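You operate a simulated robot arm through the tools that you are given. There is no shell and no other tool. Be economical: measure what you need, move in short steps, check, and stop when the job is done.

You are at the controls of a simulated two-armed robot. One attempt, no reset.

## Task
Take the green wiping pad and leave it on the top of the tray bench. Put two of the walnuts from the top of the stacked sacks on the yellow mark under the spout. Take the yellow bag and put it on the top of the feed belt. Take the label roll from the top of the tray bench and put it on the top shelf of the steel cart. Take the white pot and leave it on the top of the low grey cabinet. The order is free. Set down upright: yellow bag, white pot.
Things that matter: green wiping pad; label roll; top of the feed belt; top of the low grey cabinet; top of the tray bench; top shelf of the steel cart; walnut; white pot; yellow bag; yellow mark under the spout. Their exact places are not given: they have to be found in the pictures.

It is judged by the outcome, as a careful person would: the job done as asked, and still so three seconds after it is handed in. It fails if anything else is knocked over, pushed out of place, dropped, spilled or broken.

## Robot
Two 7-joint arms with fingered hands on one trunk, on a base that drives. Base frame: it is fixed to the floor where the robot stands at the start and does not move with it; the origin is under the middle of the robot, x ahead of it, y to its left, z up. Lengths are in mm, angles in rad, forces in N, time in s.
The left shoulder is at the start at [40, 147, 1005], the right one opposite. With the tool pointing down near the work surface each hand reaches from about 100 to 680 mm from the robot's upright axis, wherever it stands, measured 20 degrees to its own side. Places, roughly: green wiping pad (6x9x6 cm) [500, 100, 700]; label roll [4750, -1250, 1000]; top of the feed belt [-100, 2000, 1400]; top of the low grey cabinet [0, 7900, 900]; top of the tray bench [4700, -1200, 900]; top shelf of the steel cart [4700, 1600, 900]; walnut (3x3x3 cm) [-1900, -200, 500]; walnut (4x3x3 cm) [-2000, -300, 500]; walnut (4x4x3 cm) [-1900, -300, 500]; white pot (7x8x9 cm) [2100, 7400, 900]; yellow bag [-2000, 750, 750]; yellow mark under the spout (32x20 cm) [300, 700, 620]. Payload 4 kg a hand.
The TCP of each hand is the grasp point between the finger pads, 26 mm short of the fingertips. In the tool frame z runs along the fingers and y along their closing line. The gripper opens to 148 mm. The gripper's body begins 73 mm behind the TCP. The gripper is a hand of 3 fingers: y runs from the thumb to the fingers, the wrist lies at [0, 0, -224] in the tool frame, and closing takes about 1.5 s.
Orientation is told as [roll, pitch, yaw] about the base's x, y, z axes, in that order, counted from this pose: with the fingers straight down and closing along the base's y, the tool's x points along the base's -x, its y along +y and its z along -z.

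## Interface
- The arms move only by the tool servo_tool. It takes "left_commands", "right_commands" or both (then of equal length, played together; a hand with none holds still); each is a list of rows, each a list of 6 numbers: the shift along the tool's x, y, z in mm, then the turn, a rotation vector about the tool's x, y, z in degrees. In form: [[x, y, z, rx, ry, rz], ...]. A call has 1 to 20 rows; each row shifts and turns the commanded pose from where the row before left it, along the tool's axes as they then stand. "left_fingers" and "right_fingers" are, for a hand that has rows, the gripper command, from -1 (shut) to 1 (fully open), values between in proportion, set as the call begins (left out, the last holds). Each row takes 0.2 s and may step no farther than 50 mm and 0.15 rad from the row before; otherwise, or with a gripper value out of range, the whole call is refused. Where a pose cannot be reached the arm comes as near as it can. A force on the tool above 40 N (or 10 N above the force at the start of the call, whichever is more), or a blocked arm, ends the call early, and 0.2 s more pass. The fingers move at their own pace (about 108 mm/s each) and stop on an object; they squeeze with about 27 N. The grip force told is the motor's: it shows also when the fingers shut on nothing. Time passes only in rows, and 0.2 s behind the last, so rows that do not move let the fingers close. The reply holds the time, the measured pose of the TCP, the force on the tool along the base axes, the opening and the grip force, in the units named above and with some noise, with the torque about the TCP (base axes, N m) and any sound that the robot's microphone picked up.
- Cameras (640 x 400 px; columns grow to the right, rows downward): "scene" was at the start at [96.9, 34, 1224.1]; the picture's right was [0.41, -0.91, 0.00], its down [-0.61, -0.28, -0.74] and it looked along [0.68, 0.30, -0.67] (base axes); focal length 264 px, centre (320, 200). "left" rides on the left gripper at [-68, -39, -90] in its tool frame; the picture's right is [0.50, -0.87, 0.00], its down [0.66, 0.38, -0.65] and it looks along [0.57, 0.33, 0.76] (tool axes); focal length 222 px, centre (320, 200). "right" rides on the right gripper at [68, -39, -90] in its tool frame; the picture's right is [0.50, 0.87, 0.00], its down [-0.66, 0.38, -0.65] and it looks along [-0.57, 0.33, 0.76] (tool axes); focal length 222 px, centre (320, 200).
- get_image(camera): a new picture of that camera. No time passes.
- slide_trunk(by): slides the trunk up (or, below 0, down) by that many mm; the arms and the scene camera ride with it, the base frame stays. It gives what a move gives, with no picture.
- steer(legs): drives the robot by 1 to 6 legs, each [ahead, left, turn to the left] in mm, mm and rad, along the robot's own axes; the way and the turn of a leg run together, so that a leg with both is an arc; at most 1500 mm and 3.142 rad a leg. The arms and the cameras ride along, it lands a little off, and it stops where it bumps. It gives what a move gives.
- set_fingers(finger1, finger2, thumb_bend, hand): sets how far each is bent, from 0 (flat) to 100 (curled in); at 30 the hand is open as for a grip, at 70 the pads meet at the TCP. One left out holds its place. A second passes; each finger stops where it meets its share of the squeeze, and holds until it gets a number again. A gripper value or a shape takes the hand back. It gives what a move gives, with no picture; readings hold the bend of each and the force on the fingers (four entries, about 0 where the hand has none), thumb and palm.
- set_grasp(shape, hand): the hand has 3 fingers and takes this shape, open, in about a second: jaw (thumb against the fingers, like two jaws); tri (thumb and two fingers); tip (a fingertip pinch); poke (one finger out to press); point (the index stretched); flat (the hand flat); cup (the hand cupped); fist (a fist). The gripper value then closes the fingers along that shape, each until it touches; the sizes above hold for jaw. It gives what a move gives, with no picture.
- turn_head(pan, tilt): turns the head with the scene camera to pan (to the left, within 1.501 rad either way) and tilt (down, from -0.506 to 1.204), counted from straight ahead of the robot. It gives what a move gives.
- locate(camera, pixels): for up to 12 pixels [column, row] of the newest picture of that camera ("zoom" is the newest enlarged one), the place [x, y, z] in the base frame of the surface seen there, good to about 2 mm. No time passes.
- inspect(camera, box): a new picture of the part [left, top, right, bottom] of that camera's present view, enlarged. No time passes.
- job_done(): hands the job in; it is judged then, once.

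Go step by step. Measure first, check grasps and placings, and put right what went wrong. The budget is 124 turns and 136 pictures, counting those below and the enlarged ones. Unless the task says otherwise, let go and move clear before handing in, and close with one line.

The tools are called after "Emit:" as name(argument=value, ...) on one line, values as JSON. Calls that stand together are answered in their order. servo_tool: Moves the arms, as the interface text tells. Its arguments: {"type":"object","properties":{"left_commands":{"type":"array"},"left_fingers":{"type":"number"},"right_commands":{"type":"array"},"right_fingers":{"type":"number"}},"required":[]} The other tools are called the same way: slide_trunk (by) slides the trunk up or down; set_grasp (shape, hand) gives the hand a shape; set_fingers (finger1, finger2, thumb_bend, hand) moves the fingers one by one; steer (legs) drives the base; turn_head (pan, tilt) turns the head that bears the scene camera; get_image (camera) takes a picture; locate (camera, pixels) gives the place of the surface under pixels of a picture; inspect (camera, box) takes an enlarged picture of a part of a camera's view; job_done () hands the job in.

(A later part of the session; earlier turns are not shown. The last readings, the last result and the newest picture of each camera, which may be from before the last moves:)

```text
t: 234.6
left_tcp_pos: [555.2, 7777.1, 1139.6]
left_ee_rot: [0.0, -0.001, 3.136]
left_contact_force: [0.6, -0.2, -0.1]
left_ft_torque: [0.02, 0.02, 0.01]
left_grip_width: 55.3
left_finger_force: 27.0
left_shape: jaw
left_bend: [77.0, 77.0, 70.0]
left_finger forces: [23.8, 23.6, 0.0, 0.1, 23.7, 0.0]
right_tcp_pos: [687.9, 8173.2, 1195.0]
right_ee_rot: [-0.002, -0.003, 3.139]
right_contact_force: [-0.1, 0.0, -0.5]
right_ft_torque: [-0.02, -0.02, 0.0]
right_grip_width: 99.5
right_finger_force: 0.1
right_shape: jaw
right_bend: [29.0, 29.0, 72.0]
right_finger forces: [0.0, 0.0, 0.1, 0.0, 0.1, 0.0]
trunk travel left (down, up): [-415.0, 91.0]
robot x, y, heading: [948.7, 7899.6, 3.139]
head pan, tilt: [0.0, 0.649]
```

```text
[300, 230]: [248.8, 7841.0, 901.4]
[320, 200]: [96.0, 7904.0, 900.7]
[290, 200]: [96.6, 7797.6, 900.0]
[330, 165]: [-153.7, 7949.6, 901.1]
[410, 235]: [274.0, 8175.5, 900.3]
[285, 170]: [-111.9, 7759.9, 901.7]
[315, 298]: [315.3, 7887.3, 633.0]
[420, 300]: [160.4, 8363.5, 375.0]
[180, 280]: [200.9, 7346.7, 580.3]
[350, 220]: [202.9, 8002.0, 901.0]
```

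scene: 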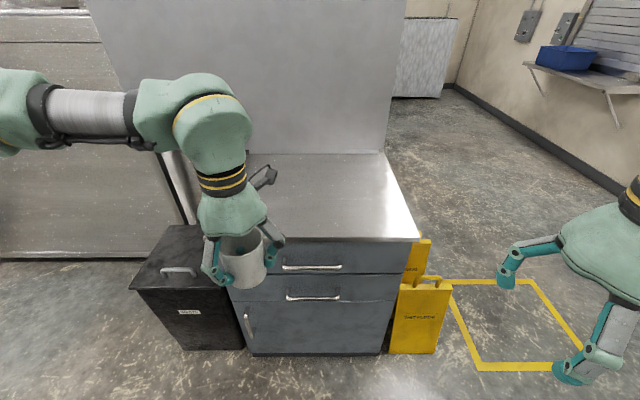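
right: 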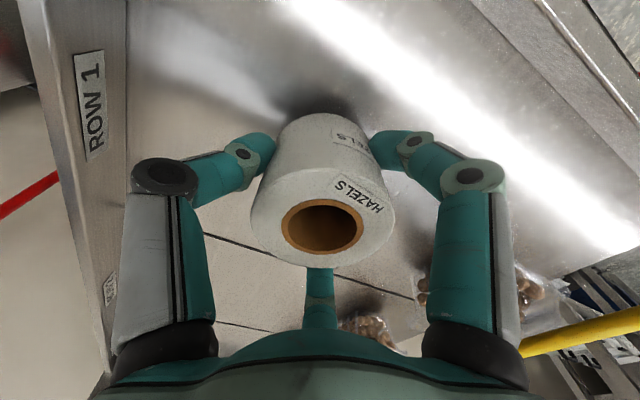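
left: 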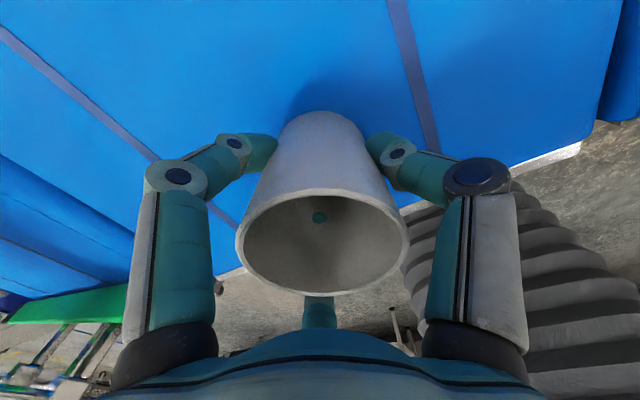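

The cabinet top is z≈901 and empty. I'll advance 230 mm, reach to (140,7790) and lower near contact height (952).

Emit:
steer(legs=[[230, 0, 0]])

Emit:
servo_tool(left_commands=[[-45, 0, 0, 0, 0, 0], [-45, 0, 0, 0, 0, 0], [-45, -5, 0, 0, 0, 0], [-45, -5, 0, 0, 0, 0], [0, 0, 45, 0, 0, 0], [0, 0, 45, 0, 0, 0], [0, 0, 45, 0, 0, 0], [0, 0, 38, 0, 0, 0], [0, 0, 0, 0, 0, 0]])

Emit:
get_image(camera="scene")

```text
t: 236.3
left_tcp_pos: [329.7, 7779.4, 1139.9]
left_ee_rot: [0.001, -0.004, 3.135]
left_contact_force: [0.1, 0.9, 0.1]
left_ft_torque: [0.03, 0.05, 0.01]
left_grip_width: 55.1
left_finger_force: 26.4
left_shape: jaw
left_bend: [77.0, 77.0, 70.0]
left_finger forces: [23.6, 23.6, 0.1, 0.0, 23.8, 0.0]
right_tcp_pos: [463.0, 8175.2, 1196.4]
right_ee_rot: [0.0, -0.005, 3.139]
right_contact_force: [-0.2, -0.3, -1.0]
right_ft_torque: [0.01, 0.03, 0.02]
right_grip_width: 99.6
right_finger_force: 0.1
right_shape: jaw
right_bend: [29.0, 29.0, 72.0]
right_finger forces: [0.1, 0.0, 0.0, 0.1, 0.0, 0.0]
trunk travel left (down, up): [-415.0, 91.0]
robot x, y, heading: [722.7, 7901.5, 3.138]
head pan, tilt: [0.0, 0.649]
```

```text
t: 238.3
left_tcp_pos: [147.1, 7790.6, 967.7]
left_ee_rot: [0.0, -0.001, 3.134]
left_contact_force: [-0.5, -0.4, -1.5]
left_ft_torque: [-0.01, 0.02, 0.01]
left_grip_width: 54.8
left_finger_force: 27.3
left_shape: jaw
left_bend: [77.0, 77.0, 70.0]
left_finger forces: [23.6, 23.7, 0.0, 0.1, 23.9, 0.1]
right_tcp_pos: [460.9, 8175.0, 1195.8]
right_ee_rot: [-0.001, -0.003, 3.141]
right_contact_force: [-0.2, 0.1, -0.1]
right_ft_torque: [-0.02, 0.0, 0.02]
right_grip_width: 99.4
right_finger_force: 0.0
right_shape: jaw
right_bend: [29.0, 29.0, 72.0]
right_finger forces: [0.1, 0.0, 0.0, 0.1, 0.1, 0.1]
trunk travel left (down, up): [-415.0, 91.0]
robot x, y, heading: [720.6, 7900.1, 3.138]
head pan, tilt: [0.0, 0.649]
```

```text
67 pictures are left
```

scene: 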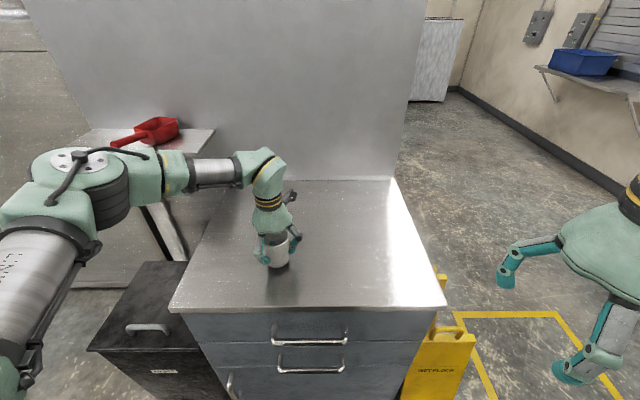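

It's hovering about 16 mm above the top. I'll lower gently to contact.

Emit:
servo_tool(left_commands=[[0, 0, 8, 0, 0, 0], [0, 0, 4, 0, 0, 0], [0, 0, 2, 0, 0, 0], [0, 0, 1.5, 0, 0, 0], [0, 0, 0, 0, 0, 0]])

```text
t: 239.5
left_tcp_pos: [145.3, 7790.5, 951.1]
left_ee_rot: [0.001, -0.002, 3.135]
left_contact_force: [-0.1, 0.3, -0.2]
left_ft_torque: [0.0, -0.04, -0.02]
left_grip_width: 55.2
left_finger_force: 26.7
left_shape: jaw
left_bend: [77.0, 77.0, 70.0]
left_finger forces: [23.6, 23.6, 0.1, 0.0, 23.9, 0.1]
right_tcp_pos: [460.4, 8174.8, 1196.0]
right_ee_rot: [0.001, -0.003, 3.138]
right_contact_force: [-0.1, 0.6, -0.4]
right_ft_torque: [-0.03, -0.01, -0.01]
right_grip_width: 99.8
right_finger_force: 0.0
right_shape: jaw
right_bend: [29.0, 29.0, 72.0]
right_finger forces: [0.0, 0.0, 0.0, 0.0, 0.0, 0.0]
trunk travel left (down, up): [-415.0, 91.0]
robot x, y, heading: [721.5, 7901.5, 3.134]
head pan, tilt: [0.0, 0.649]
```

Emit:
servo_tool(left_commands=[[0, 0, 1.5, 0, 0, 0], [0, 0, 1.5, 0, 0, 0], [0, 0, 0, 0, 0, 0]])

Emit:
get_image(camera="left")

```text
t: 240.3
left_tcp_pos: [146.6, 7790.1, 950.4]
left_ee_rot: [0.001, -0.004, 3.137]
left_contact_force: [-1.4, -1.1, 9.9]
left_ft_torque: [0.06, -0.09, 0.03]
left_grip_width: 55.2
left_finger_force: 27.3
left_shape: jaw
left_bend: [77.0, 77.0, 70.0]
left_finger forces: [25.2, 25.2, 0.1, 0.1, 25.0, 0.0]
right_tcp_pos: [461.3, 8175.3, 1195.7]
right_ee_rot: [0.0, -0.004, 3.14]
right_contact_force: [-0.6, 0.3, 0.5]
right_ft_torque: [0.0, 0.02, -0.02]
right_grip_width: 99.3
right_finger_force: 0.0
right_shape: jaw
right_bend: [29.0, 29.0, 72.0]
right_finger forces: [0.0, 0.0, 0.0, 0.1, 0.0, 0.0]
trunk travel left (down, up): [-415.0, 91.0]
robot x, y, heading: [723.5, 7897.8, 3.131]
head pan, tilt: [0.0, 0.649]
```

```text
66 pictures are left
```

left: 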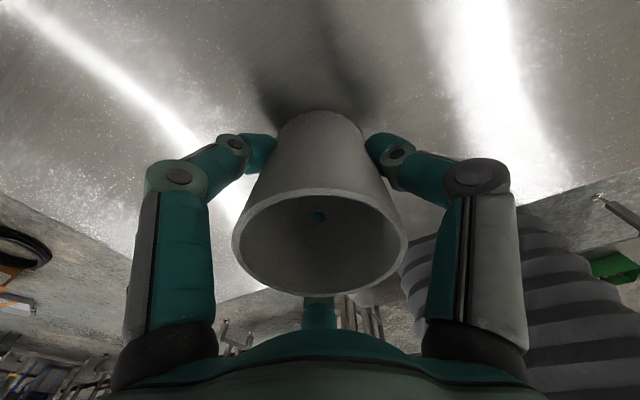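

The pot is down with 10 N contact. I'll release, rise and retract, then check.

Emit:
servo_tool(left_commands=[[0, 0, -0.5, 0, 0, 0], [0, 0, 0, 0, 0, 0], [0, 0, 0, 0, 0, 0], [0, 0, -20, 0, 0, 0], [0, 0, -45, 0, 0, 0], [0, 0, -45, 0, 0, 0], [0, 0, -45, 0, 0, 0], [0, 0, -45, 0, 0, 0], [45, 0, 0, 0, 0, 0], [45, 0, 0, 0, 0, 0], [45, 0, 0, 0, 0, 0], [45, 0, 0, 0, 0, 0]], left_fingers=0.4)

Emit:
get_image(camera="scene")

Emit:
steer(legs=[[-350, 0, 0], [0, 0, 1.5]])

Emit:
turn_head(pan=0.0, tilt=0.35)

Emit:
get_image(camera="scene")

```text
t: 242.9
left_tcp_pos: [328.5, 7789.6, 1148.7]
left_ee_rot: [0.0, -0.004, 3.135]
left_contact_force: [0.0, -0.4, 0.2]
left_ft_torque: [0.02, 0.0, -0.02]
left_grip_width: 103.1
left_finger_force: 0.1
left_shape: jaw
left_bend: [28.0, 28.0, 74.0]
left_finger forces: [0.0, 0.0, 0.0, 0.1, 0.0, 0.0]
right_tcp_pos: [462.0, 8174.7, 1196.0]
right_ee_rot: [0.001, -0.005, 3.14]
right_contact_force: [0.3, -0.3, -0.1]
right_ft_torque: [0.02, 0.05, -0.01]
right_grip_width: 99.5
right_finger_force: 0.1
right_shape: jaw
right_bend: [29.0, 29.0, 72.0]
right_finger forces: [0.0, 0.0, 0.0, 0.0, 0.0, 0.1]
trunk travel left (down, up): [-415.0, 91.0]
robot x, y, heading: [722.2, 7900.8, 3.136]
head pan, tilt: [0.0, 0.649]
```

```text
65 pictures are left
```

scene: 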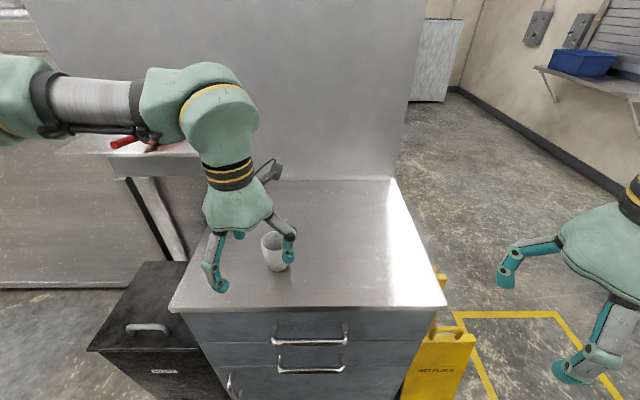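

```text
t: 248.9
left_tcp_pos: [1159.6, 7495.8, 1148.7]
left_ee_rot: [0.0, -0.002, -1.645]
left_contact_force: [-0.4, 1.5, 0.3]
left_ft_torque: [0.0, 0.02, 0.02]
left_grip_width: 103.4
left_finger_force: 0.0
left_shape: jaw
left_bend: [28.0, 28.0, 74.0]
left_finger forces: [0.0, 0.0, 0.1, 0.1, 0.0, 0.0]
right_tcp_pos: [784.0, 7655.7, 1195.0]
right_ee_rot: [0.001, -0.004, -1.642]
right_contact_force: [-0.5, 0.8, -0.5]
right_ft_torque: [-0.04, 0.0, 0.0]
right_grip_width: 99.8
right_finger_force: 0.0
right_shape: jaw
right_bend: [29.0, 29.0, 72.0]
right_finger forces: [0.0, 0.0, 0.1, 0.0, 0.0, 0.0]
trunk travel left (down, up): [-415.0, 91.0]
robot x, y, heading: [1076.2, 7898.5, -1.643]
head pan, tilt: [0.0, 0.649]
```

```text
t: 249.7
left_tcp_pos: [1159.1, 7496.0, 1148.1]
left_ee_rot: [0.001, -0.001, -1.642]
left_contact_force: [0.2, -0.1, -0.4]
left_ft_torque: [0.01, 0.01, 0.02]
left_grip_width: 103.2
left_finger_force: 0.1
left_shape: jaw
left_bend: [28.0, 28.0, 74.0]
left_finger forces: [0.0, 0.1, 0.0, 0.0, 0.0, 0.0]
right_tcp_pos: [783.1, 7656.2, 1195.5]
right_ee_rot: [-0.001, -0.005, -1.639]
right_contact_force: [0.3, -0.2, -0.2]
right_ft_torque: [0.04, -0.01, 0.05]
right_grip_width: 99.7
right_finger_force: 0.1
right_shape: jaw
right_bend: [29.0, 29.0, 72.0]
right_finger forces: [0.1, 0.0, 0.0, 0.0, 0.1, 0.0]
trunk travel left (down, up): [-415.0, 91.0]
robot x, y, heading: [1075.5, 7898.9, -1.642]
head pan, tilt: [0.0, 0.351]
```

```text
64 pictures are left
```

scene: 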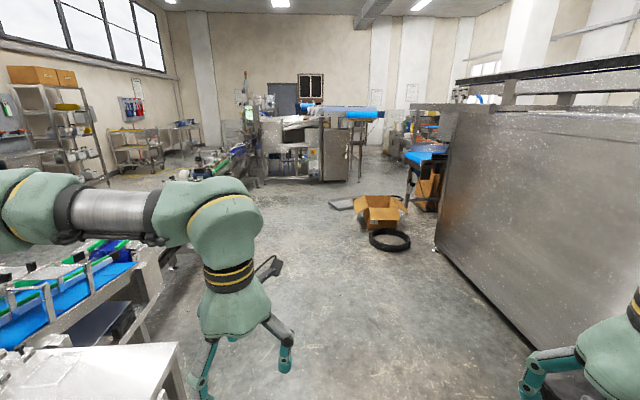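

The pot stands upright on the cabinet. The way south passes a carton and ring at (385,225), so I'll locate the obstacles.

Emit:
locate(camera="scene", pixels=[[372, 240], [358, 218], [332, 204], [410, 240], [437, 250], [262, 180], [330, 180], [360, 165], [408, 205], [425, 210], [240, 190], [178, 268]])

Emit:
inspect(camera="scene", box=[220, 70, 460, 220])

```text
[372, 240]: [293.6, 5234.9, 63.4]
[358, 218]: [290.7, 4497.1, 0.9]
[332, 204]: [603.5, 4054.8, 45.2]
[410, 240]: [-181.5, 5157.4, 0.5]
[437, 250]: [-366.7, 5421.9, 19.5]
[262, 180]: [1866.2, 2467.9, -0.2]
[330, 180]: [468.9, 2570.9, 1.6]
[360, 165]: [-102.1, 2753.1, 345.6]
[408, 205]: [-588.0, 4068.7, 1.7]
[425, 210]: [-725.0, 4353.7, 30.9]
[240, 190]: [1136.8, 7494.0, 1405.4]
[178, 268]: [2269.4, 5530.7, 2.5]
```

```text
2.67 times, centred on (340, 145) of scene
```

zoom: 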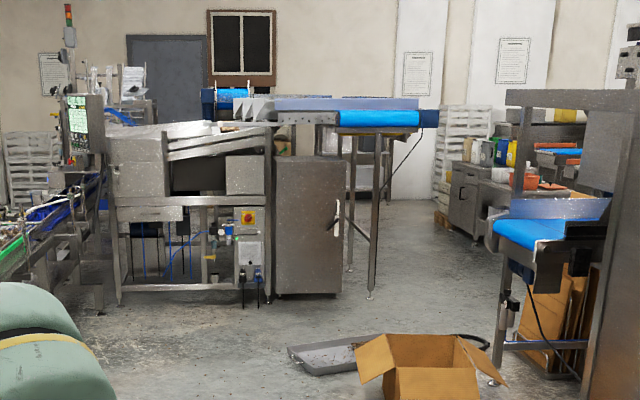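

The path along x≈1000 down to y≈3400 is clear; there I can turn west between the tray and the feed machine. Driving.

Emit:
steer(legs=[[0, 0, 0.055], [1500, 0, 0], [1500, 0, 0], [1500, 0, 0], [0, 0, -1.2]])

Emit:
turn_head(pan=-0.2, tilt=0.35)

Emit:
get_image(camera="scene")

Emit:
turn_head(pan=0.7, tilt=0.2)

Emit:
get_image(camera="scene")

```text
t: 274.6
left_tcp_pos: [698.4, 3148.5, 1148.4]
left_ee_rot: [-0.001, -0.002, -2.77]
left_contact_force: [0.3, 0.6, 0.2]
left_ft_torque: [0.0, 0.03, 0.0]
left_grip_width: 103.2
left_finger_force: 0.1
left_shape: jaw
left_bend: [28.0, 28.0, 74.0]
left_finger forces: [0.1, 0.0, 0.0, 0.1, 0.0, 0.0]
right_tcp_pos: [680.9, 3555.8, 1194.8]
right_ee_rot: [0.0, -0.001, -2.767]
right_contact_force: [-0.3, -0.3, 0.2]
right_ft_torque: [-0.02, -0.01, -0.02]
right_grip_width: 99.4
right_finger_force: 0.1
right_shape: jaw
right_bend: [29.0, 29.0, 72.0]
right_finger forces: [0.1, 0.0, 0.0, 0.0, 0.0, 0.1]
trunk travel left (down, up): [-415.0, 91.0]
robot x, y, heading: [1022.8, 3395.6, -2.773]
head pan, tilt: [0.0, 0.351]
```

```text
t: 275.3
left_tcp_pos: [699.5, 3148.5, 1148.7]
left_ee_rot: [0.002, -0.001, -2.77]
left_contact_force: [-0.4, 1.0, -0.1]
left_ft_torque: [-0.02, 0.02, 0.0]
left_grip_width: 103.3
left_finger_force: 0.1
left_shape: jaw
left_bend: [28.0, 28.0, 74.0]
left_finger forces: [0.0, 0.1, 0.0, 0.0, 0.1, 0.0]
right_tcp_pos: [680.6, 3556.4, 1195.6]
right_ee_rot: [-0.001, -0.003, -2.767]
right_contact_force: [-1.0, -0.1, -0.9]
right_ft_torque: [0.02, 0.01, 0.0]
right_grip_width: 99.7
right_finger_force: 0.1
right_shape: jaw
right_bend: [29.0, 29.0, 72.0]
right_finger forces: [0.0, 0.1, 0.1, 0.0, 0.1, 0.0]
trunk travel left (down, up): [-415.0, 91.0]
robot x, y, heading: [1026.8, 3400.5, -2.773]
head pan, tilt: [-0.201, 0.351]
```

```text
62 pictures are left
```

scene: 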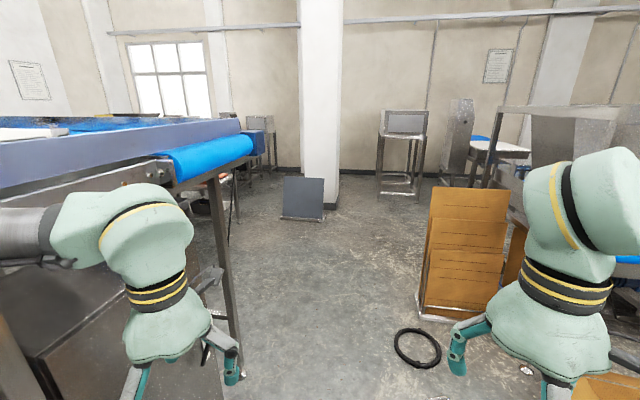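

```text
t: 276.5
left_tcp_pos: [697.8, 3149.3, 1147.6]
left_ee_rot: [-0.001, -0.002, -2.769]
left_contact_force: [0.4, -0.3, -0.3]
left_ft_torque: [0.03, 0.02, -0.01]
left_grip_width: 103.4
left_finger_force: 0.1
left_shape: jaw
left_bend: [28.0, 28.0, 74.0]
left_finger forces: [0.1, 0.0, 0.1, 0.0, 0.1, 0.0]
right_tcp_pos: [681.0, 3555.8, 1195.6]
right_ee_rot: [-0.001, -0.005, -2.766]
right_contact_force: [0.1, 0.3, -0.4]
right_ft_torque: [0.0, 0.01, -0.02]
right_grip_width: 99.5
right_finger_force: 0.1
right_shape: jaw
right_bend: [29.0, 29.0, 72.0]
right_finger forces: [0.0, 0.0, 0.1, 0.0, 0.1, 0.0]
trunk travel left (down, up): [-415.0, 91.0]
robot x, y, heading: [1026.8, 3399.0, -2.77]
head pan, tilt: [0.7, 0.201]
```

```text
61 pictures are left
```

scene: 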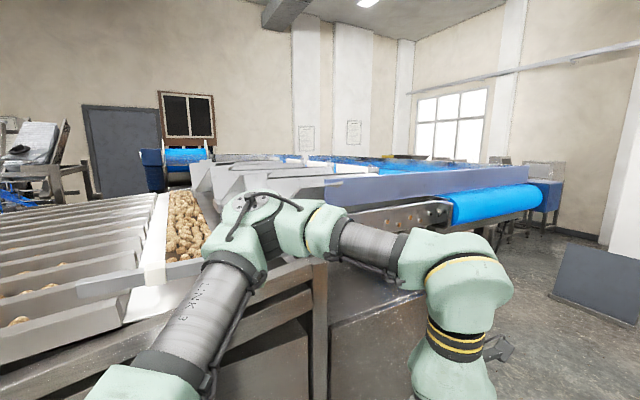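

The blue feed belt is ahead-left. I'll measure its top and sides and the floor obstacles.

Emit:
locate(camera="scene", pixels=[[500, 205], [540, 190], [450, 215], [400, 163], [430, 165], [340, 165], [330, 190], [510, 175], [550, 185], [600, 310], [460, 168], [525, 162]])

Emit:
turn_head(pan=-0.2, tilt=0.35)

Emit:
get_image(camera="scene")

Emit:
locate(camera="scene", pixels=[[230, 330], [282, 218], [322, 210], [440, 365], [415, 320], [400, 355], [228, 240], [440, 290], [330, 205], [235, 210], [210, 140], [60, 135]])

```text
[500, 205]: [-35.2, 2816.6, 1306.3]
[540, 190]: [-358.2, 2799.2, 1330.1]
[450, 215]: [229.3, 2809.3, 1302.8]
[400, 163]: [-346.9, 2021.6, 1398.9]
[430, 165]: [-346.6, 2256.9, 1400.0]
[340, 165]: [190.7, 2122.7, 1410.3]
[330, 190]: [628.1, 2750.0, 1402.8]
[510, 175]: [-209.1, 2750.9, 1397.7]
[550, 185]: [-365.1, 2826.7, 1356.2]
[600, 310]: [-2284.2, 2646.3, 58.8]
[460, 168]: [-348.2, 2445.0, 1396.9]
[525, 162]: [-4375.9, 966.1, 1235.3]
```

```text
t: 277.7
left_tcp_pos: [698.4, 3148.7, 1148.4]
left_ee_rot: [0.001, 0.0, -2.77]
left_contact_force: [-0.3, 0.4, 0.5]
left_ft_torque: [0.01, -0.03, -0.04]
left_grip_width: 103.2
left_finger_force: 0.0
left_shape: jaw
left_bend: [28.0, 28.0, 74.0]
left_finger forces: [0.1, 0.0, 0.0, 0.1, 0.1, 0.0]
right_tcp_pos: [680.3, 3556.8, 1195.2]
right_ee_rot: [0.0, -0.004, -2.767]
right_contact_force: [-0.5, 0.0, 0.5]
right_ft_torque: [0.01, -0.01, 0.02]
right_grip_width: 99.6
right_finger_force: 0.1
right_shape: jaw
right_bend: [29.0, 29.0, 72.0]
right_finger forces: [0.1, 0.1, 0.1, 0.0, 0.0, 0.0]
trunk travel left (down, up): [-415.0, 91.0]
robot x, y, heading: [1029.4, 3397.6, -2.773]
head pan, tilt: [-0.201, 0.351]
```

```text
60 pictures are left
```

scene: 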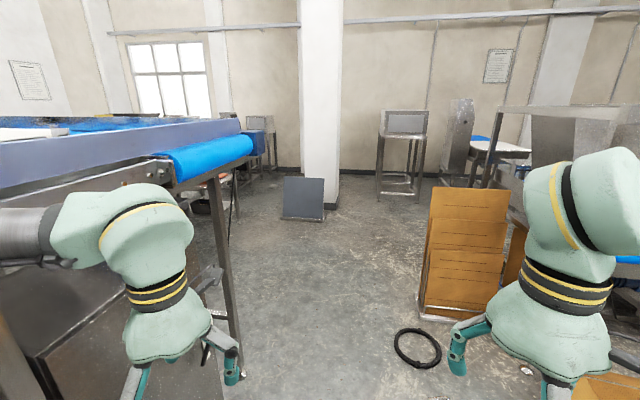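

```text
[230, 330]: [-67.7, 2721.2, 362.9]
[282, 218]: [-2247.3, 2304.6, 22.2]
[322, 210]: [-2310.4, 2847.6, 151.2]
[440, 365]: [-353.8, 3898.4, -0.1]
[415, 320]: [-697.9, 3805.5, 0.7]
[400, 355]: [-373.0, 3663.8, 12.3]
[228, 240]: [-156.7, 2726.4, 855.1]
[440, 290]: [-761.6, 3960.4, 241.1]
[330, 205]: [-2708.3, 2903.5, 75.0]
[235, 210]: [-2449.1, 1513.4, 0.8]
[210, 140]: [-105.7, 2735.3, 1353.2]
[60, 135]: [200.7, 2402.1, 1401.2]
```

I can pass along y≈3250 between the belt legs (y≈2725) and the ring (y≈3660). I'll lower the trunk to keep the arms below the belt, then drive west.

Emit:
slide_trunk(by=-240)

Emit:
steer(legs=[[0, 0, -0.266], [1200, 0, 0], [1200, 0, 0], [0, 0, 1.3]])

Emit:
turn_head(pan=0.0, tilt=0.35)

Emit:
get_image(camera="scene")

```text
t: 280.2
left_tcp_pos: [698.5, 3148.7, 909.9]
left_ee_rot: [0.001, -0.003, -2.769]
left_contact_force: [-0.3, -0.5, -0.1]
left_ft_torque: [-0.01, -0.01, 0.01]
left_grip_width: 103.2
left_finger_force: 0.0
left_shape: jaw
left_bend: [28.0, 28.0, 74.0]
left_finger forces: [0.1, 0.0, 0.0, 0.0, 0.0, 0.1]
right_tcp_pos: [680.9, 3555.7, 956.5]
right_ee_rot: [0.001, -0.004, -2.766]
right_contact_force: [0.2, 0.3, -0.4]
right_ft_torque: [0.01, 0.01, 0.04]
right_grip_width: 99.9
right_finger_force: 0.1
right_shape: jaw
right_bend: [29.0, 29.0, 72.0]
right_finger forces: [0.0, 0.0, 0.0, 0.1, 0.0, 0.0]
trunk travel left (down, up): [-175.0, 331.0]
robot x, y, heading: [1027.7, 3399.2, -2.769]
head pan, tilt: [-0.201, 0.351]
```

```text
t: 296.1
left_tcp_pos: [-1304.9, 2710.1, 909.1]
left_ee_rot: [0.0, -0.002, -1.72]
left_contact_force: [0.4, -0.2, -0.2]
left_ft_torque: [0.03, 0.0, 0.02]
left_grip_width: 103.2
left_finger_force: 0.1
left_shape: jaw
left_bend: [28.0, 28.0, 74.0]
left_finger forces: [0.0, 0.0, 0.0, 0.1, 0.1, 0.1]
right_tcp_pos: [-1667.5, 2898.5, 955.8]
right_ee_rot: [0.001, -0.003, -1.718]
right_contact_force: [0.1, 0.1, 0.8]
right_ft_torque: [-0.03, 0.0, 0.03]
right_grip_width: 99.5
right_finger_force: 0.0
right_shape: jaw
right_bend: [29.0, 29.0, 72.0]
right_finger forces: [0.0, 0.0, 0.0, 0.0, 0.0, 0.0]
trunk travel left (down, up): [-175.0, 331.0]
robot x, y, heading: [-1356.3, 3120.1, -1.719]
head pan, tilt: [-0.201, 0.351]
```

```text
t: 296.8
left_tcp_pos: [-1304.9, 2711.8, 909.2]
left_ee_rot: [0.002, -0.002, -1.719]
left_contact_force: [0.2, -0.4, -0.2]
left_ft_torque: [0.0, 0.03, 0.01]
left_grip_width: 103.2
left_finger_force: 0.1
left_shape: jaw
left_bend: [28.0, 28.0, 74.0]
left_finger forces: [0.0, 0.1, 0.0, 0.0, 0.0, 0.0]
right_tcp_pos: [-1667.2, 2897.8, 956.2]
right_ee_rot: [0.0, -0.002, -1.717]
right_contact_force: [-0.4, -0.4, -0.2]
right_ft_torque: [-0.01, 0.0, 0.02]
right_grip_width: 99.7
right_finger_force: 0.1
right_shape: jaw
right_bend: [29.0, 29.0, 72.0]
right_finger forces: [0.1, 0.1, 0.1, 0.0, 0.0, 0.1]
trunk travel left (down, up): [-175.0, 331.0]
robot x, y, heading: [-1357.0, 3117.4, -1.718]
head pan, tilt: [0.0, 0.351]
```

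```text
59 pictures are left
```

scene: 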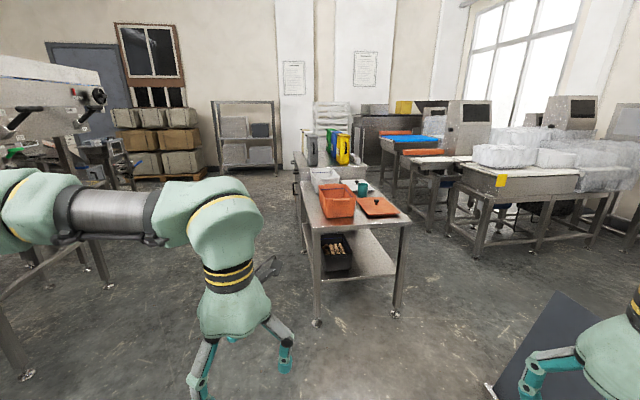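

A table with orange trays is ahead; behind it are grey, blue, green and yellow bags near (340,145). I'll zoom in.

Emit:
inspect(camera="scene", box=[270, 90, 470, 240])

Emit:
locate(camera="scene", pixels=[[343, 150], [328, 150], [310, 150], [318, 322], [395, 315], [302, 180], [350, 185], [385, 255], [345, 258], [360, 165], [300, 270], [400, 108]])

```text
2.67 times, centred on (370, 165) of scene
```

zoom: 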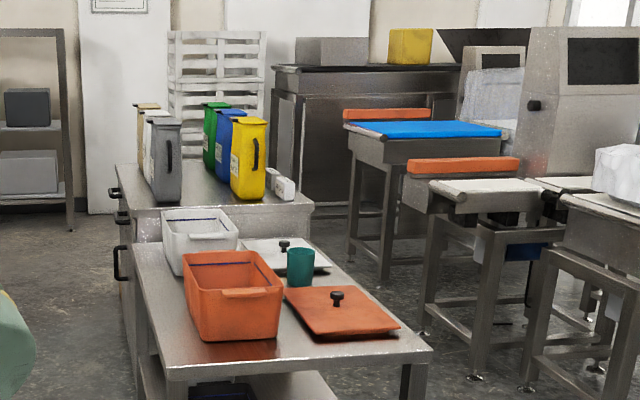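

```text
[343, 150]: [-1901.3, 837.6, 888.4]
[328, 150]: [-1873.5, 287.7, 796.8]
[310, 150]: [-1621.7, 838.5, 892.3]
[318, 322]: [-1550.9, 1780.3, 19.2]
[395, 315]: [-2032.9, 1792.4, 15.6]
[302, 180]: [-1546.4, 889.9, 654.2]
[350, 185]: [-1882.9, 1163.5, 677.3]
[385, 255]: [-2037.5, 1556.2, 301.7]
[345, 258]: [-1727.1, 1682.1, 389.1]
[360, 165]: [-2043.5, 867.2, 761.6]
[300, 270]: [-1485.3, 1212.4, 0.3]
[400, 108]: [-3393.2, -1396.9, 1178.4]
```

The yellow one stands at about (−1905,835) on a bench whose east face is x≈−1546. I'll drive to (−850,830) and face west.

Emit:
steer(legs=[[0, 0, 0.366], [1170, 0, 0], [1170, 0, 0], [0, 0, -1.789]])

Emit:
turn_head(pan=0.0, tilt=0.4)

Emit:
get_image(camera="scene")

```text
t: 313.7
left_tcp_pos: [-1270.3, 728.8, 909.0]
left_ee_rot: [0.0, -0.001, 3.137]
left_contact_force: [-0.2, 0.0, 0.4]
left_ft_torque: [0.04, -0.01, 0.01]
left_grip_width: 103.3
left_finger_force: 0.0
left_shape: jaw
left_bend: [28.0, 28.0, 74.0]
left_finger forces: [0.0, 0.1, 0.1, 0.0, 0.0, 0.0]
right_tcp_pos: [-1137.3, 1114.7, 957.1]
right_ee_rot: [0.0, -0.001, 3.142]
right_contact_force: [-0.2, 0.1, 1.0]
right_ft_torque: [-0.01, -0.01, -0.01]
right_grip_width: 99.6
right_finger_force: 0.0
right_shape: jaw
right_bend: [29.0, 29.0, 72.0]
right_finger forces: [0.0, 0.1, 0.0, 0.1, 0.0, 0.0]
trunk travel left (down, up): [-175.0, 331.0]
robot x, y, heading: [-873.9, 843.4, 3.138]
head pan, tilt: [0.0, 0.351]
```

```text
t: 314.3
left_tcp_pos: [-1270.1, 729.3, 908.0]
left_ee_rot: [0.0, 0.0, 3.137]
left_contact_force: [0.5, -0.1, 0.1]
left_ft_torque: [0.01, 0.0, -0.03]
left_grip_width: 103.2
left_finger_force: 0.1
left_shape: jaw
left_bend: [28.0, 28.0, 74.0]
left_finger forces: [0.0, 0.0, 0.0, 0.1, 0.0, 0.0]
right_tcp_pos: [-1136.6, 1114.9, 955.5]
right_ee_rot: [-0.001, -0.003, 3.143]
right_contact_force: [-0.9, -0.2, -1.0]
right_ft_torque: [-0.02, 0.02, -0.02]
right_grip_width: 99.4
right_finger_force: 0.0
right_shape: jaw
right_bend: [29.0, 29.0, 72.0]
right_finger forces: [0.0, 0.1, 0.1, 0.1, 0.0, 0.0]
trunk travel left (down, up): [-175.0, 331.0]
robot x, y, heading: [-870.2, 841.8, 3.142]
head pan, tilt: [0.0, 0.4]
```

```text
57 pictures are left
```

scene: 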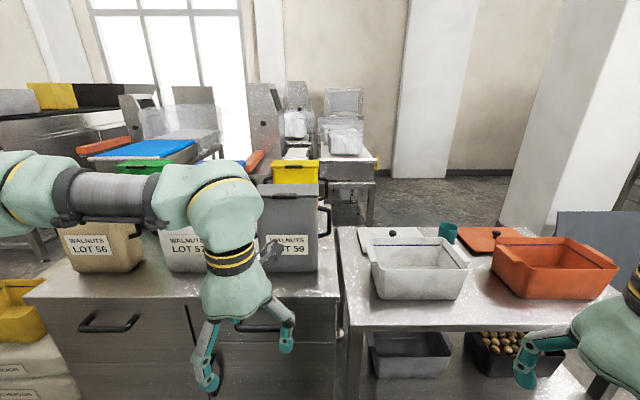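

The yellow bag is behind the grey "LOT 59" one at (295,170). I'll raise the trunk and swing the left hand aside for a clear look.

Emit:
slide_trunk(by=300)

Emit:
servo_tool(left_commands=[[20, 45, 0, 0, 0, 0], [20, 45, 0, 0, 0, 0], [20, 45, 0, 0, 0, 0], [20, 45, 0, 0, 0, 0], [0, 45, 0, 0, 0, 0]])

Emit:
turn_head(pan=0.0, tilt=0.6)

Emit:
get_image(camera="scene")

Emit:
inspect(camera="scene", box=[180, 80, 380, 240])

```text
t: 317.3
left_tcp_pos: [-1271.0, 729.3, 1209.6]
left_ee_rot: [0.001, -0.001, 3.138]
left_contact_force: [-0.1, -1.0, 0.1]
left_ft_torque: [0.0, 0.0, -0.02]
left_grip_width: 103.1
left_finger_force: 0.1
left_shape: jaw
left_bend: [28.0, 28.0, 74.0]
left_finger forces: [0.0, 0.0, 0.0, 0.0, 0.1, 0.0]
right_tcp_pos: [-1136.5, 1113.3, 1256.1]
right_ee_rot: [0.0, -0.003, 3.141]
right_contact_force: [0.2, 0.1, -0.6]
right_ft_torque: [0.01, 0.0, 0.0]
right_grip_width: 99.7
right_finger_force: 0.1
right_shape: jaw
right_bend: [29.0, 29.0, 72.0]
right_finger forces: [0.0, 0.0, 0.1, 0.0, 0.0, 0.1]
trunk travel left (down, up): [-475.0, 31.0]
robot x, y, heading: [-875.8, 839.8, 3.138]
head pan, tilt: [0.0, 0.4]
```

```text
t: 318.5
left_tcp_pos: [-1190.5, 502.8, 1208.6]
left_ee_rot: [-0.002, -0.002, 3.141]
left_contact_force: [-0.6, -0.6, 1.1]
left_ft_torque: [0.03, -0.01, -0.01]
left_grip_width: 103.3
left_finger_force: 0.1
left_shape: jaw
left_bend: [28.0, 28.0, 74.0]
left_finger forces: [0.1, 0.1, 0.0, 0.0, 0.1, 0.0]
right_tcp_pos: [-1136.4, 1112.2, 1257.5]
right_ee_rot: [-0.001, -0.005, 3.14]
right_contact_force: [-0.4, 0.3, 0.3]
right_ft_torque: [0.03, 0.02, 0.0]
right_grip_width: 99.5
right_finger_force: 0.0
right_shape: jaw
right_bend: [29.0, 29.0, 72.0]
right_finger forces: [0.0, 0.0, 0.0, 0.1, 0.1, 0.1]
trunk travel left (down, up): [-475.0, 31.0]
robot x, y, heading: [-873.0, 835.8, 3.141]
head pan, tilt: [0.0, 0.4]
```

```text
t: 319.2
left_tcp_pos: [-1191.5, 505.1, 1208.8]
left_ee_rot: [-0.001, -0.002, 3.137]
left_contact_force: [-0.1, 0.5, -0.2]
left_ft_torque: [0.01, 0.03, -0.01]
left_grip_width: 103.5
left_finger_force: 0.0
left_shape: jaw
left_bend: [28.0, 28.0, 74.0]
left_finger forces: [0.0, 0.0, 0.0, 0.0, 0.1, 0.0]
right_tcp_pos: [-1137.0, 1114.3, 1256.3]
right_ee_rot: [0.0, -0.003, 3.142]
right_contact_force: [-0.6, 0.1, -0.6]
right_ft_torque: [-0.01, 0.03, -0.01]
right_grip_width: 99.4
right_finger_force: 0.0
right_shape: jaw
right_bend: [29.0, 29.0, 72.0]
right_finger forces: [0.1, 0.0, 0.1, 0.1, 0.1, 0.0]
trunk travel left (down, up): [-475.0, 31.0]
robot x, y, heading: [-874.1, 839.6, 3.142]
head pan, tilt: [0.0, 0.6]
```

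```text
56 pictures are left
```

scene: 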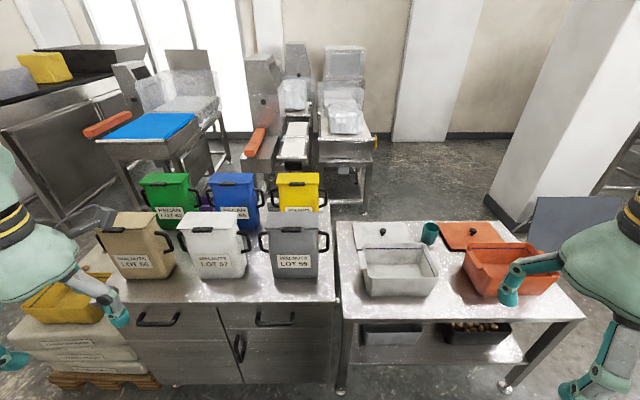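

```text
2.50 times, centred on (280, 160) of scene
```

zoom: 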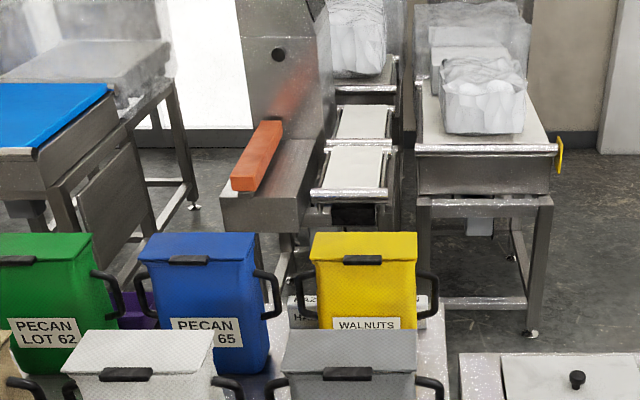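

The yellow bag has a top grip at zoom (362,260) and side handles. I'll locate its features.

Emit:
locate(camera="zoom", pixels=[[362, 260], [345, 260], [380, 260], [315, 237], [415, 237], [317, 260], [415, 260], [295, 300], [435, 290], [365, 237], [285, 335], [415, 335]])

Emit:
locate(camera="scene", pixels=[[290, 230], [270, 318], [240, 350], [330, 300], [345, 385], [275, 217], [60, 300], [30, 295], [325, 200], [335, 270]])

```text
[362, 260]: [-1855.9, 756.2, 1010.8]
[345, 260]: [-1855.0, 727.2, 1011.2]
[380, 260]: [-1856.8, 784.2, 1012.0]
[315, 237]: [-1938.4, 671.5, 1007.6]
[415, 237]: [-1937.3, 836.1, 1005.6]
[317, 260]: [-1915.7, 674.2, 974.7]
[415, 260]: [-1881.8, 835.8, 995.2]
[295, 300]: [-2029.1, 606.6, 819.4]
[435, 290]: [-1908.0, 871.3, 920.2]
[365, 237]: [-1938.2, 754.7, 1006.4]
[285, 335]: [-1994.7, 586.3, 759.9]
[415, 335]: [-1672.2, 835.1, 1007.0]
```

```text
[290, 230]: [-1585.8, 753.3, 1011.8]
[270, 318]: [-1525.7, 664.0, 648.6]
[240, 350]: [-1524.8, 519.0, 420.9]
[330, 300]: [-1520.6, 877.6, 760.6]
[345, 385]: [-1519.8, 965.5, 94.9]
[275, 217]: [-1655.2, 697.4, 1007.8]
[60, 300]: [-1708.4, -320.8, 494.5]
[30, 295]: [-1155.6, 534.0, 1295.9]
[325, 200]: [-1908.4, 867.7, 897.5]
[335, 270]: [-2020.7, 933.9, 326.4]
```

The yellow bag spans x≈−1938…−1868, y 673–836, top z≈1007 on a bench at 760. I'll drive up to the bench (face x≈−1525) offset so the left shoulder lines up, then view it from the left wrist.

Emit:
steer(legs=[[345, -62, 0]])

Emit:
servo_tool(left_commands=[[-30, 0, 0, 0, 0, -8], [-30, -10, 0, 0, 0, -8], [-30, -10, 0, 0, 0, -8], [-30, -10, 0, 0, 0, -8], [0, 0, 0, 0, 0, -8], [0, 0, 0, 0, 0, -8], [0, 0, 0, 0, 0, -8], [0, 0, 0, 0, 0, -8], [0, 0, 0, 0, 0, -8], [0, 0, 0, 0, 0, -8], [0, 0, 0, 0, 0, -8], [0, 0, 0, 0, 0, -2], [0, 0, 0, 0, 0, 0]], left_fingers=1)

Emit:
get_image(camera="left")

Emit:
get_image(camera="scene")

```text
t: 321.5
left_tcp_pos: [-1531.8, 568.0, 1208.5]
left_ee_rot: [0.0, -0.004, 3.139]
left_contact_force: [-1.1, -0.2, -0.9]
left_ft_torque: [0.01, 0.02, 0.01]
left_grip_width: 103.3
left_finger_force: 0.2
left_shape: jaw
left_bend: [28.0, 28.0, 74.0]
left_finger forces: [0.1, 0.0, 0.0, 0.0, 0.0, 0.0]
right_tcp_pos: [-1477.3, 1178.2, 1256.2]
right_ee_rot: [-0.001, -0.006, 3.141]
right_contact_force: [0.6, -0.4, 0.4]
right_ft_torque: [-0.01, 0.01, 0.01]
right_grip_width: 99.7
right_finger_force: 0.1
right_shape: jaw
right_bend: [29.0, 29.0, 72.0]
right_finger forces: [0.1, 0.0, 0.1, 0.0, 0.1, 0.1]
trunk travel left (down, up): [-475.0, 31.0]
robot x, y, heading: [-1218.2, 904.1, 3.14]
head pan, tilt: [0.0, 0.6]
```

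```text
t: 324.3
left_tcp_pos: [-1659.0, 571.8, 1209.0]
left_ee_rot: [-0.003, 0.001, -1.573]
left_contact_force: [1.2, -0.8, 1.0]
left_ft_torque: [0.01, 0.01, 0.0]
left_grip_width: 147.9
left_finger_force: 0.1
left_shape: jaw
left_bend: [30.0, 30.0, 30.0]
left_finger forces: [0.0, 0.1, 0.0, 0.0, 0.0, 0.0]
right_tcp_pos: [-1479.6, 1176.8, 1256.1]
right_ee_rot: [0.002, -0.005, 3.14]
right_contact_force: [0.7, -0.5, -0.1]
right_ft_torque: [0.01, 0.04, -0.02]
right_grip_width: 99.4
right_finger_force: 0.0
right_shape: jaw
right_bend: [29.0, 29.0, 72.0]
right_finger forces: [0.0, 0.0, 0.0, 0.1, 0.0, 0.0]
trunk travel left (down, up): [-475.0, 31.0]
robot x, y, heading: [-1219.7, 905.3, 3.14]
head pan, tilt: [0.0, 0.6]
```

```text
54 pictures are left
```

left: 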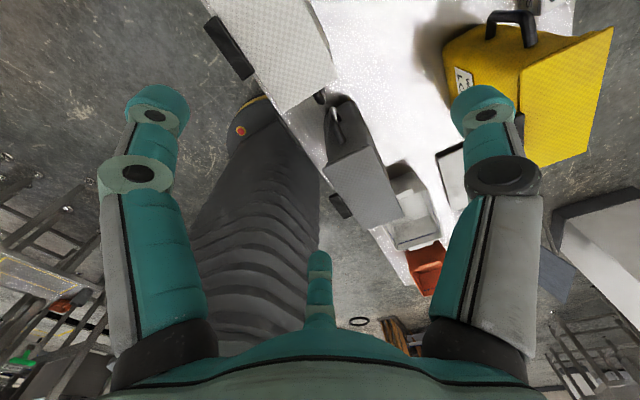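

```text
53 pictures are left
```

scene: 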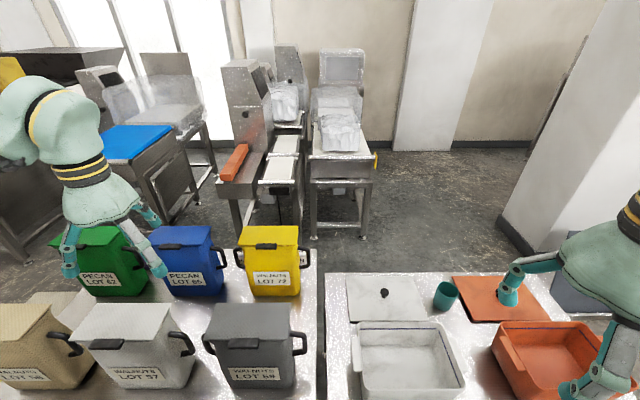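

I now see the yellow "LOT 72" bag clearly at (270,260). I'll zoom in for detailed geometry.

Emit:
inspect(camera="scene", box=[220, 210, 330, 310])

Emit:
locate(camera="scene", pixels=[[245, 230], [294, 230], [240, 246], [298, 244], [270, 236], [265, 246], [268, 275], [255, 292], [297, 290], [305, 258], [230, 255], [268, 228]])

Emit:
locate(camera="left", pixels=[[525, 60], [610, 30], [530, 160], [590, 150], [500, 20], [525, 15], [535, 40], [490, 40], [470, 50], [522, 100], [600, 90], [560, 100]])

```text
4.00 times, centred on (275, 260) of scene
```

zoom: 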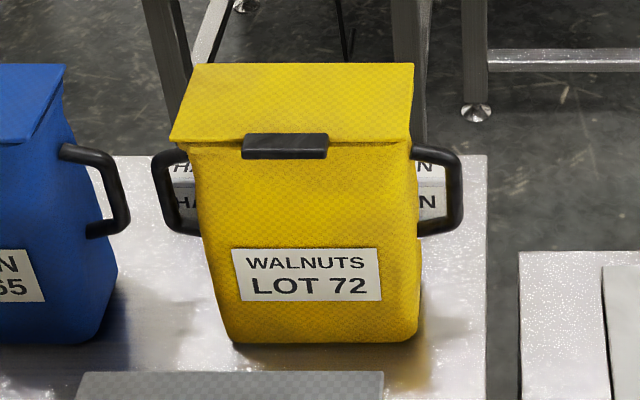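

```text
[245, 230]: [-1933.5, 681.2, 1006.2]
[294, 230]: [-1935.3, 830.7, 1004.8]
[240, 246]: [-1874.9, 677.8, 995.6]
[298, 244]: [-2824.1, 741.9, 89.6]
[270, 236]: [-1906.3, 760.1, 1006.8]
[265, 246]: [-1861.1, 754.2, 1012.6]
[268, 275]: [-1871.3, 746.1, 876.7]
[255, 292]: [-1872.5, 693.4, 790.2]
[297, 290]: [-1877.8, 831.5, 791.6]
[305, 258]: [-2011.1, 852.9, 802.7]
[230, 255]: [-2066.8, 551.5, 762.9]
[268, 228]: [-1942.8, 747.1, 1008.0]
```

```text
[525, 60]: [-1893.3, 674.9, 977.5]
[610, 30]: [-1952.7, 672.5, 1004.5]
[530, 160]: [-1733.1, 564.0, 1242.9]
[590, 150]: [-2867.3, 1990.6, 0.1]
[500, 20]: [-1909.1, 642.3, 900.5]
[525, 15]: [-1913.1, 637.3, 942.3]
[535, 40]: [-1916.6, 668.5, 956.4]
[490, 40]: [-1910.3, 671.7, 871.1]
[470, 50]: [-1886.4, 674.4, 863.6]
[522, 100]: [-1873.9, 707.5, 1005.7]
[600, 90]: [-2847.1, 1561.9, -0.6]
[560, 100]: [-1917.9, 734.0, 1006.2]
```

The bag is an 80 mm-thick slab (x −1953…−1872) with a top bar at y 727–784. I'll lower the trunk 80 mm and bring the open left hand above it, fingers in front straddling the bar and thumb behind.

Emit:
slide_trunk(by=-80)

Emit:
servo_tool(left_commands=[[46, 0, 0, 0, 0, 0], [46, 0, 0, 0, 0, 0], [46, 0, 0, 0, 0, 0], [45, 0, 0, 0, 0, 0], [0, -46, 12, 0, 0, 0], [0, -46, 12, 0, 0, 0], [0, -46, 12, 0, 0, 0], [0, -46, 12, 0, 0, 0], [0, -46, 12, 0, 0, 0], [0, -8, 0, 0, 0, 0], [0, 0, 0, 0, 0, 0]])

Emit:
get_image(camera="left")

Emit:
get_image(camera="scene")

```text
t: 325.5
left_tcp_pos: [-1658.5, 571.8, 1127.3]
left_ee_rot: [-0.002, -0.001, -1.576]
left_contact_force: [0.3, -0.8, -0.1]
left_ft_torque: [-0.04, 0.02, 0.02]
left_grip_width: 147.8
left_finger_force: 0.1
left_shape: jaw
left_bend: [30.0, 30.0, 30.0]
left_finger forces: [0.0, 0.0, 0.1, 0.0, 0.0, 0.1]
right_tcp_pos: [-1479.7, 1178.7, 1175.6]
right_ee_rot: [0.0, -0.005, 3.142]
right_contact_force: [0.2, 0.0, 0.8]
right_ft_torque: [-0.02, -0.02, -0.02]
right_grip_width: 99.6
right_finger_force: 0.1
right_shape: jaw
right_bend: [29.0, 29.0, 72.0]
right_finger forces: [0.0, 0.1, 0.1, 0.0, 0.0, 0.0]
trunk travel left (down, up): [-395.0, 111.0]
robot x, y, heading: [-1215.5, 905.0, 3.137]
head pan, tilt: [0.0, 0.6]
```

```text
t: 327.9
left_tcp_pos: [-1895.4, 755.6, 1068.4]
left_ee_rot: [-0.001, 0.002, -1.576]
left_contact_force: [-0.5, 0.0, -0.6]
left_ft_torque: [0.02, -0.04, 0.02]
left_grip_width: 148.0
left_finger_force: 0.1
left_shape: jaw
left_bend: [30.0, 30.0, 30.0]
left_finger forces: [0.0, 0.1, 0.0, 0.0, 0.0, 0.0]
right_tcp_pos: [-1480.5, 1176.5, 1174.9]
right_ee_rot: [0.0, -0.005, 3.14]
right_contact_force: [0.1, 0.0, 0.3]
right_ft_torque: [0.03, 0.0, -0.01]
right_grip_width: 99.4
right_finger_force: 0.1
right_shape: jaw
right_bend: [29.0, 29.0, 72.0]
right_finger forces: [0.0, 0.0, 0.1, 0.0, 0.0, 0.0]
trunk travel left (down, up): [-395.0, 111.0]
robot x, y, heading: [-1219.1, 906.0, 3.139]
head pan, tilt: [0.0, 0.6]
```

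```text
51 pictures are left
```

left: 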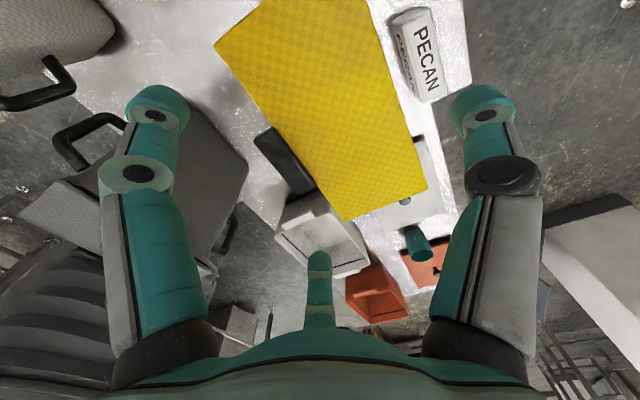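

```text
50 pictures are left
```

scene: 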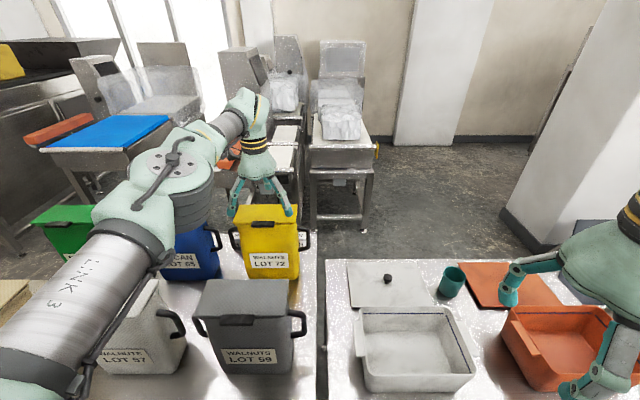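

The hand is above the bag; a white "PECAN" pack is behind it at (420,55). I'll check that the thumb side is free.

Emit:
locate(camera="left", pixels=[[415, 60], [400, 30], [425, 95], [392, 50], [370, 40], [420, 150], [225, 45], [345, 215], [425, 180], [260, 70], [280, 165], [470, 90]])

```text
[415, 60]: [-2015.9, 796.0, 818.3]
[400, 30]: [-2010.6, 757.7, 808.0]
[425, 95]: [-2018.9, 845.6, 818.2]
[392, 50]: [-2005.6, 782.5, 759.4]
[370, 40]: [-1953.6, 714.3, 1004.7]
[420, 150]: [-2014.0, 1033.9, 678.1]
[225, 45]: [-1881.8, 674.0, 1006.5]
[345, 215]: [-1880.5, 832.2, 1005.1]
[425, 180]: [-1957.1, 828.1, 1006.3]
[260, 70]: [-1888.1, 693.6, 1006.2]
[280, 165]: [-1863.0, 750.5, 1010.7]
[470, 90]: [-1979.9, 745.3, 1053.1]
```

The space behind is free (packs only reach z≈818). I'll descend 100 mm slowly, then check.

Emit:
servo_tool(left_commands=[[-2, -3, 25, 0, 0, 0], [0, 0, 25, 0, 0, 0], [0, 0, 20, 0, 0, 0], [0, 0, 15, 0, 0, 0], [0, 0, 12, 0, 0, 0], [0, 0, 0, 0, 0, 0]])

Emit:
get_image(camera="left")

Emit:
inspect(camera="scene", box=[200, 150, 340, 300])

```text
t: 329.3
left_tcp_pos: [-1898.8, 754.0, 972.3]
left_ee_rot: [-0.002, 0.0, -1.577]
left_contact_force: [-0.3, 0.4, 5.9]
left_ft_torque: [-0.01, 0.11, 0.0]
left_grip_width: 147.7
left_finger_force: 0.1
left_shape: jaw
left_bend: [30.0, 30.0, 30.0]
left_finger forces: [1.8, 1.3, 0.0, 0.0, 3.0, 0.0]
right_tcp_pos: [-1480.2, 1177.3, 1175.7]
right_ee_rot: [0.001, -0.005, 3.141]
right_contact_force: [0.2, 0.6, 0.0]
right_ft_torque: [0.0, 0.01, 0.02]
right_grip_width: 99.6
right_finger_force: 0.1
right_shape: jaw
right_bend: [29.0, 29.0, 72.0]
right_finger forces: [0.0, 0.0, 0.1, 0.0, 0.0, 0.0]
trunk travel left (down, up): [-395.0, 111.0]
robot x, y, heading: [-1216.4, 902.0, 3.14]
head pan, tilt: [0.0, 0.6]
```

```text
49 pictures are left
```

left: 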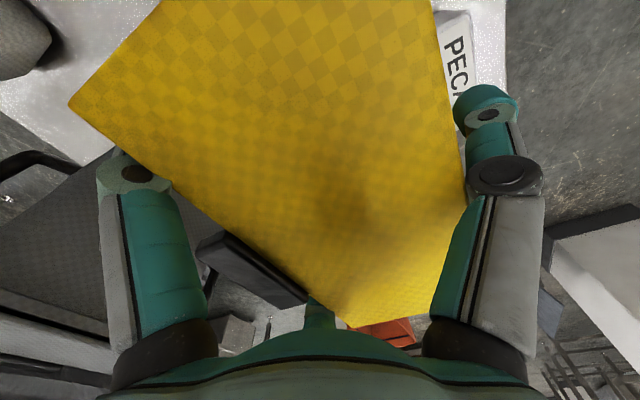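

```text
2.67 times, centred on (270, 225) of scene
```

zoom: 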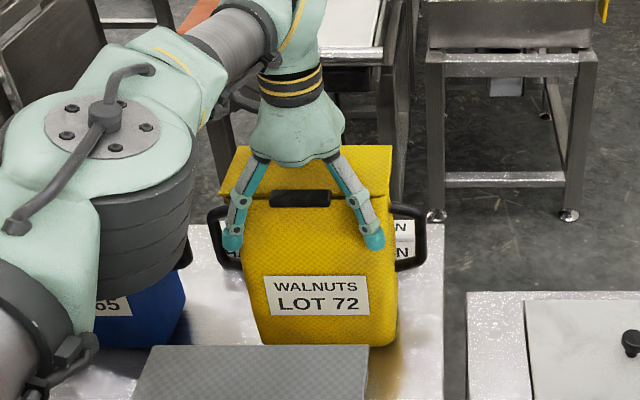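

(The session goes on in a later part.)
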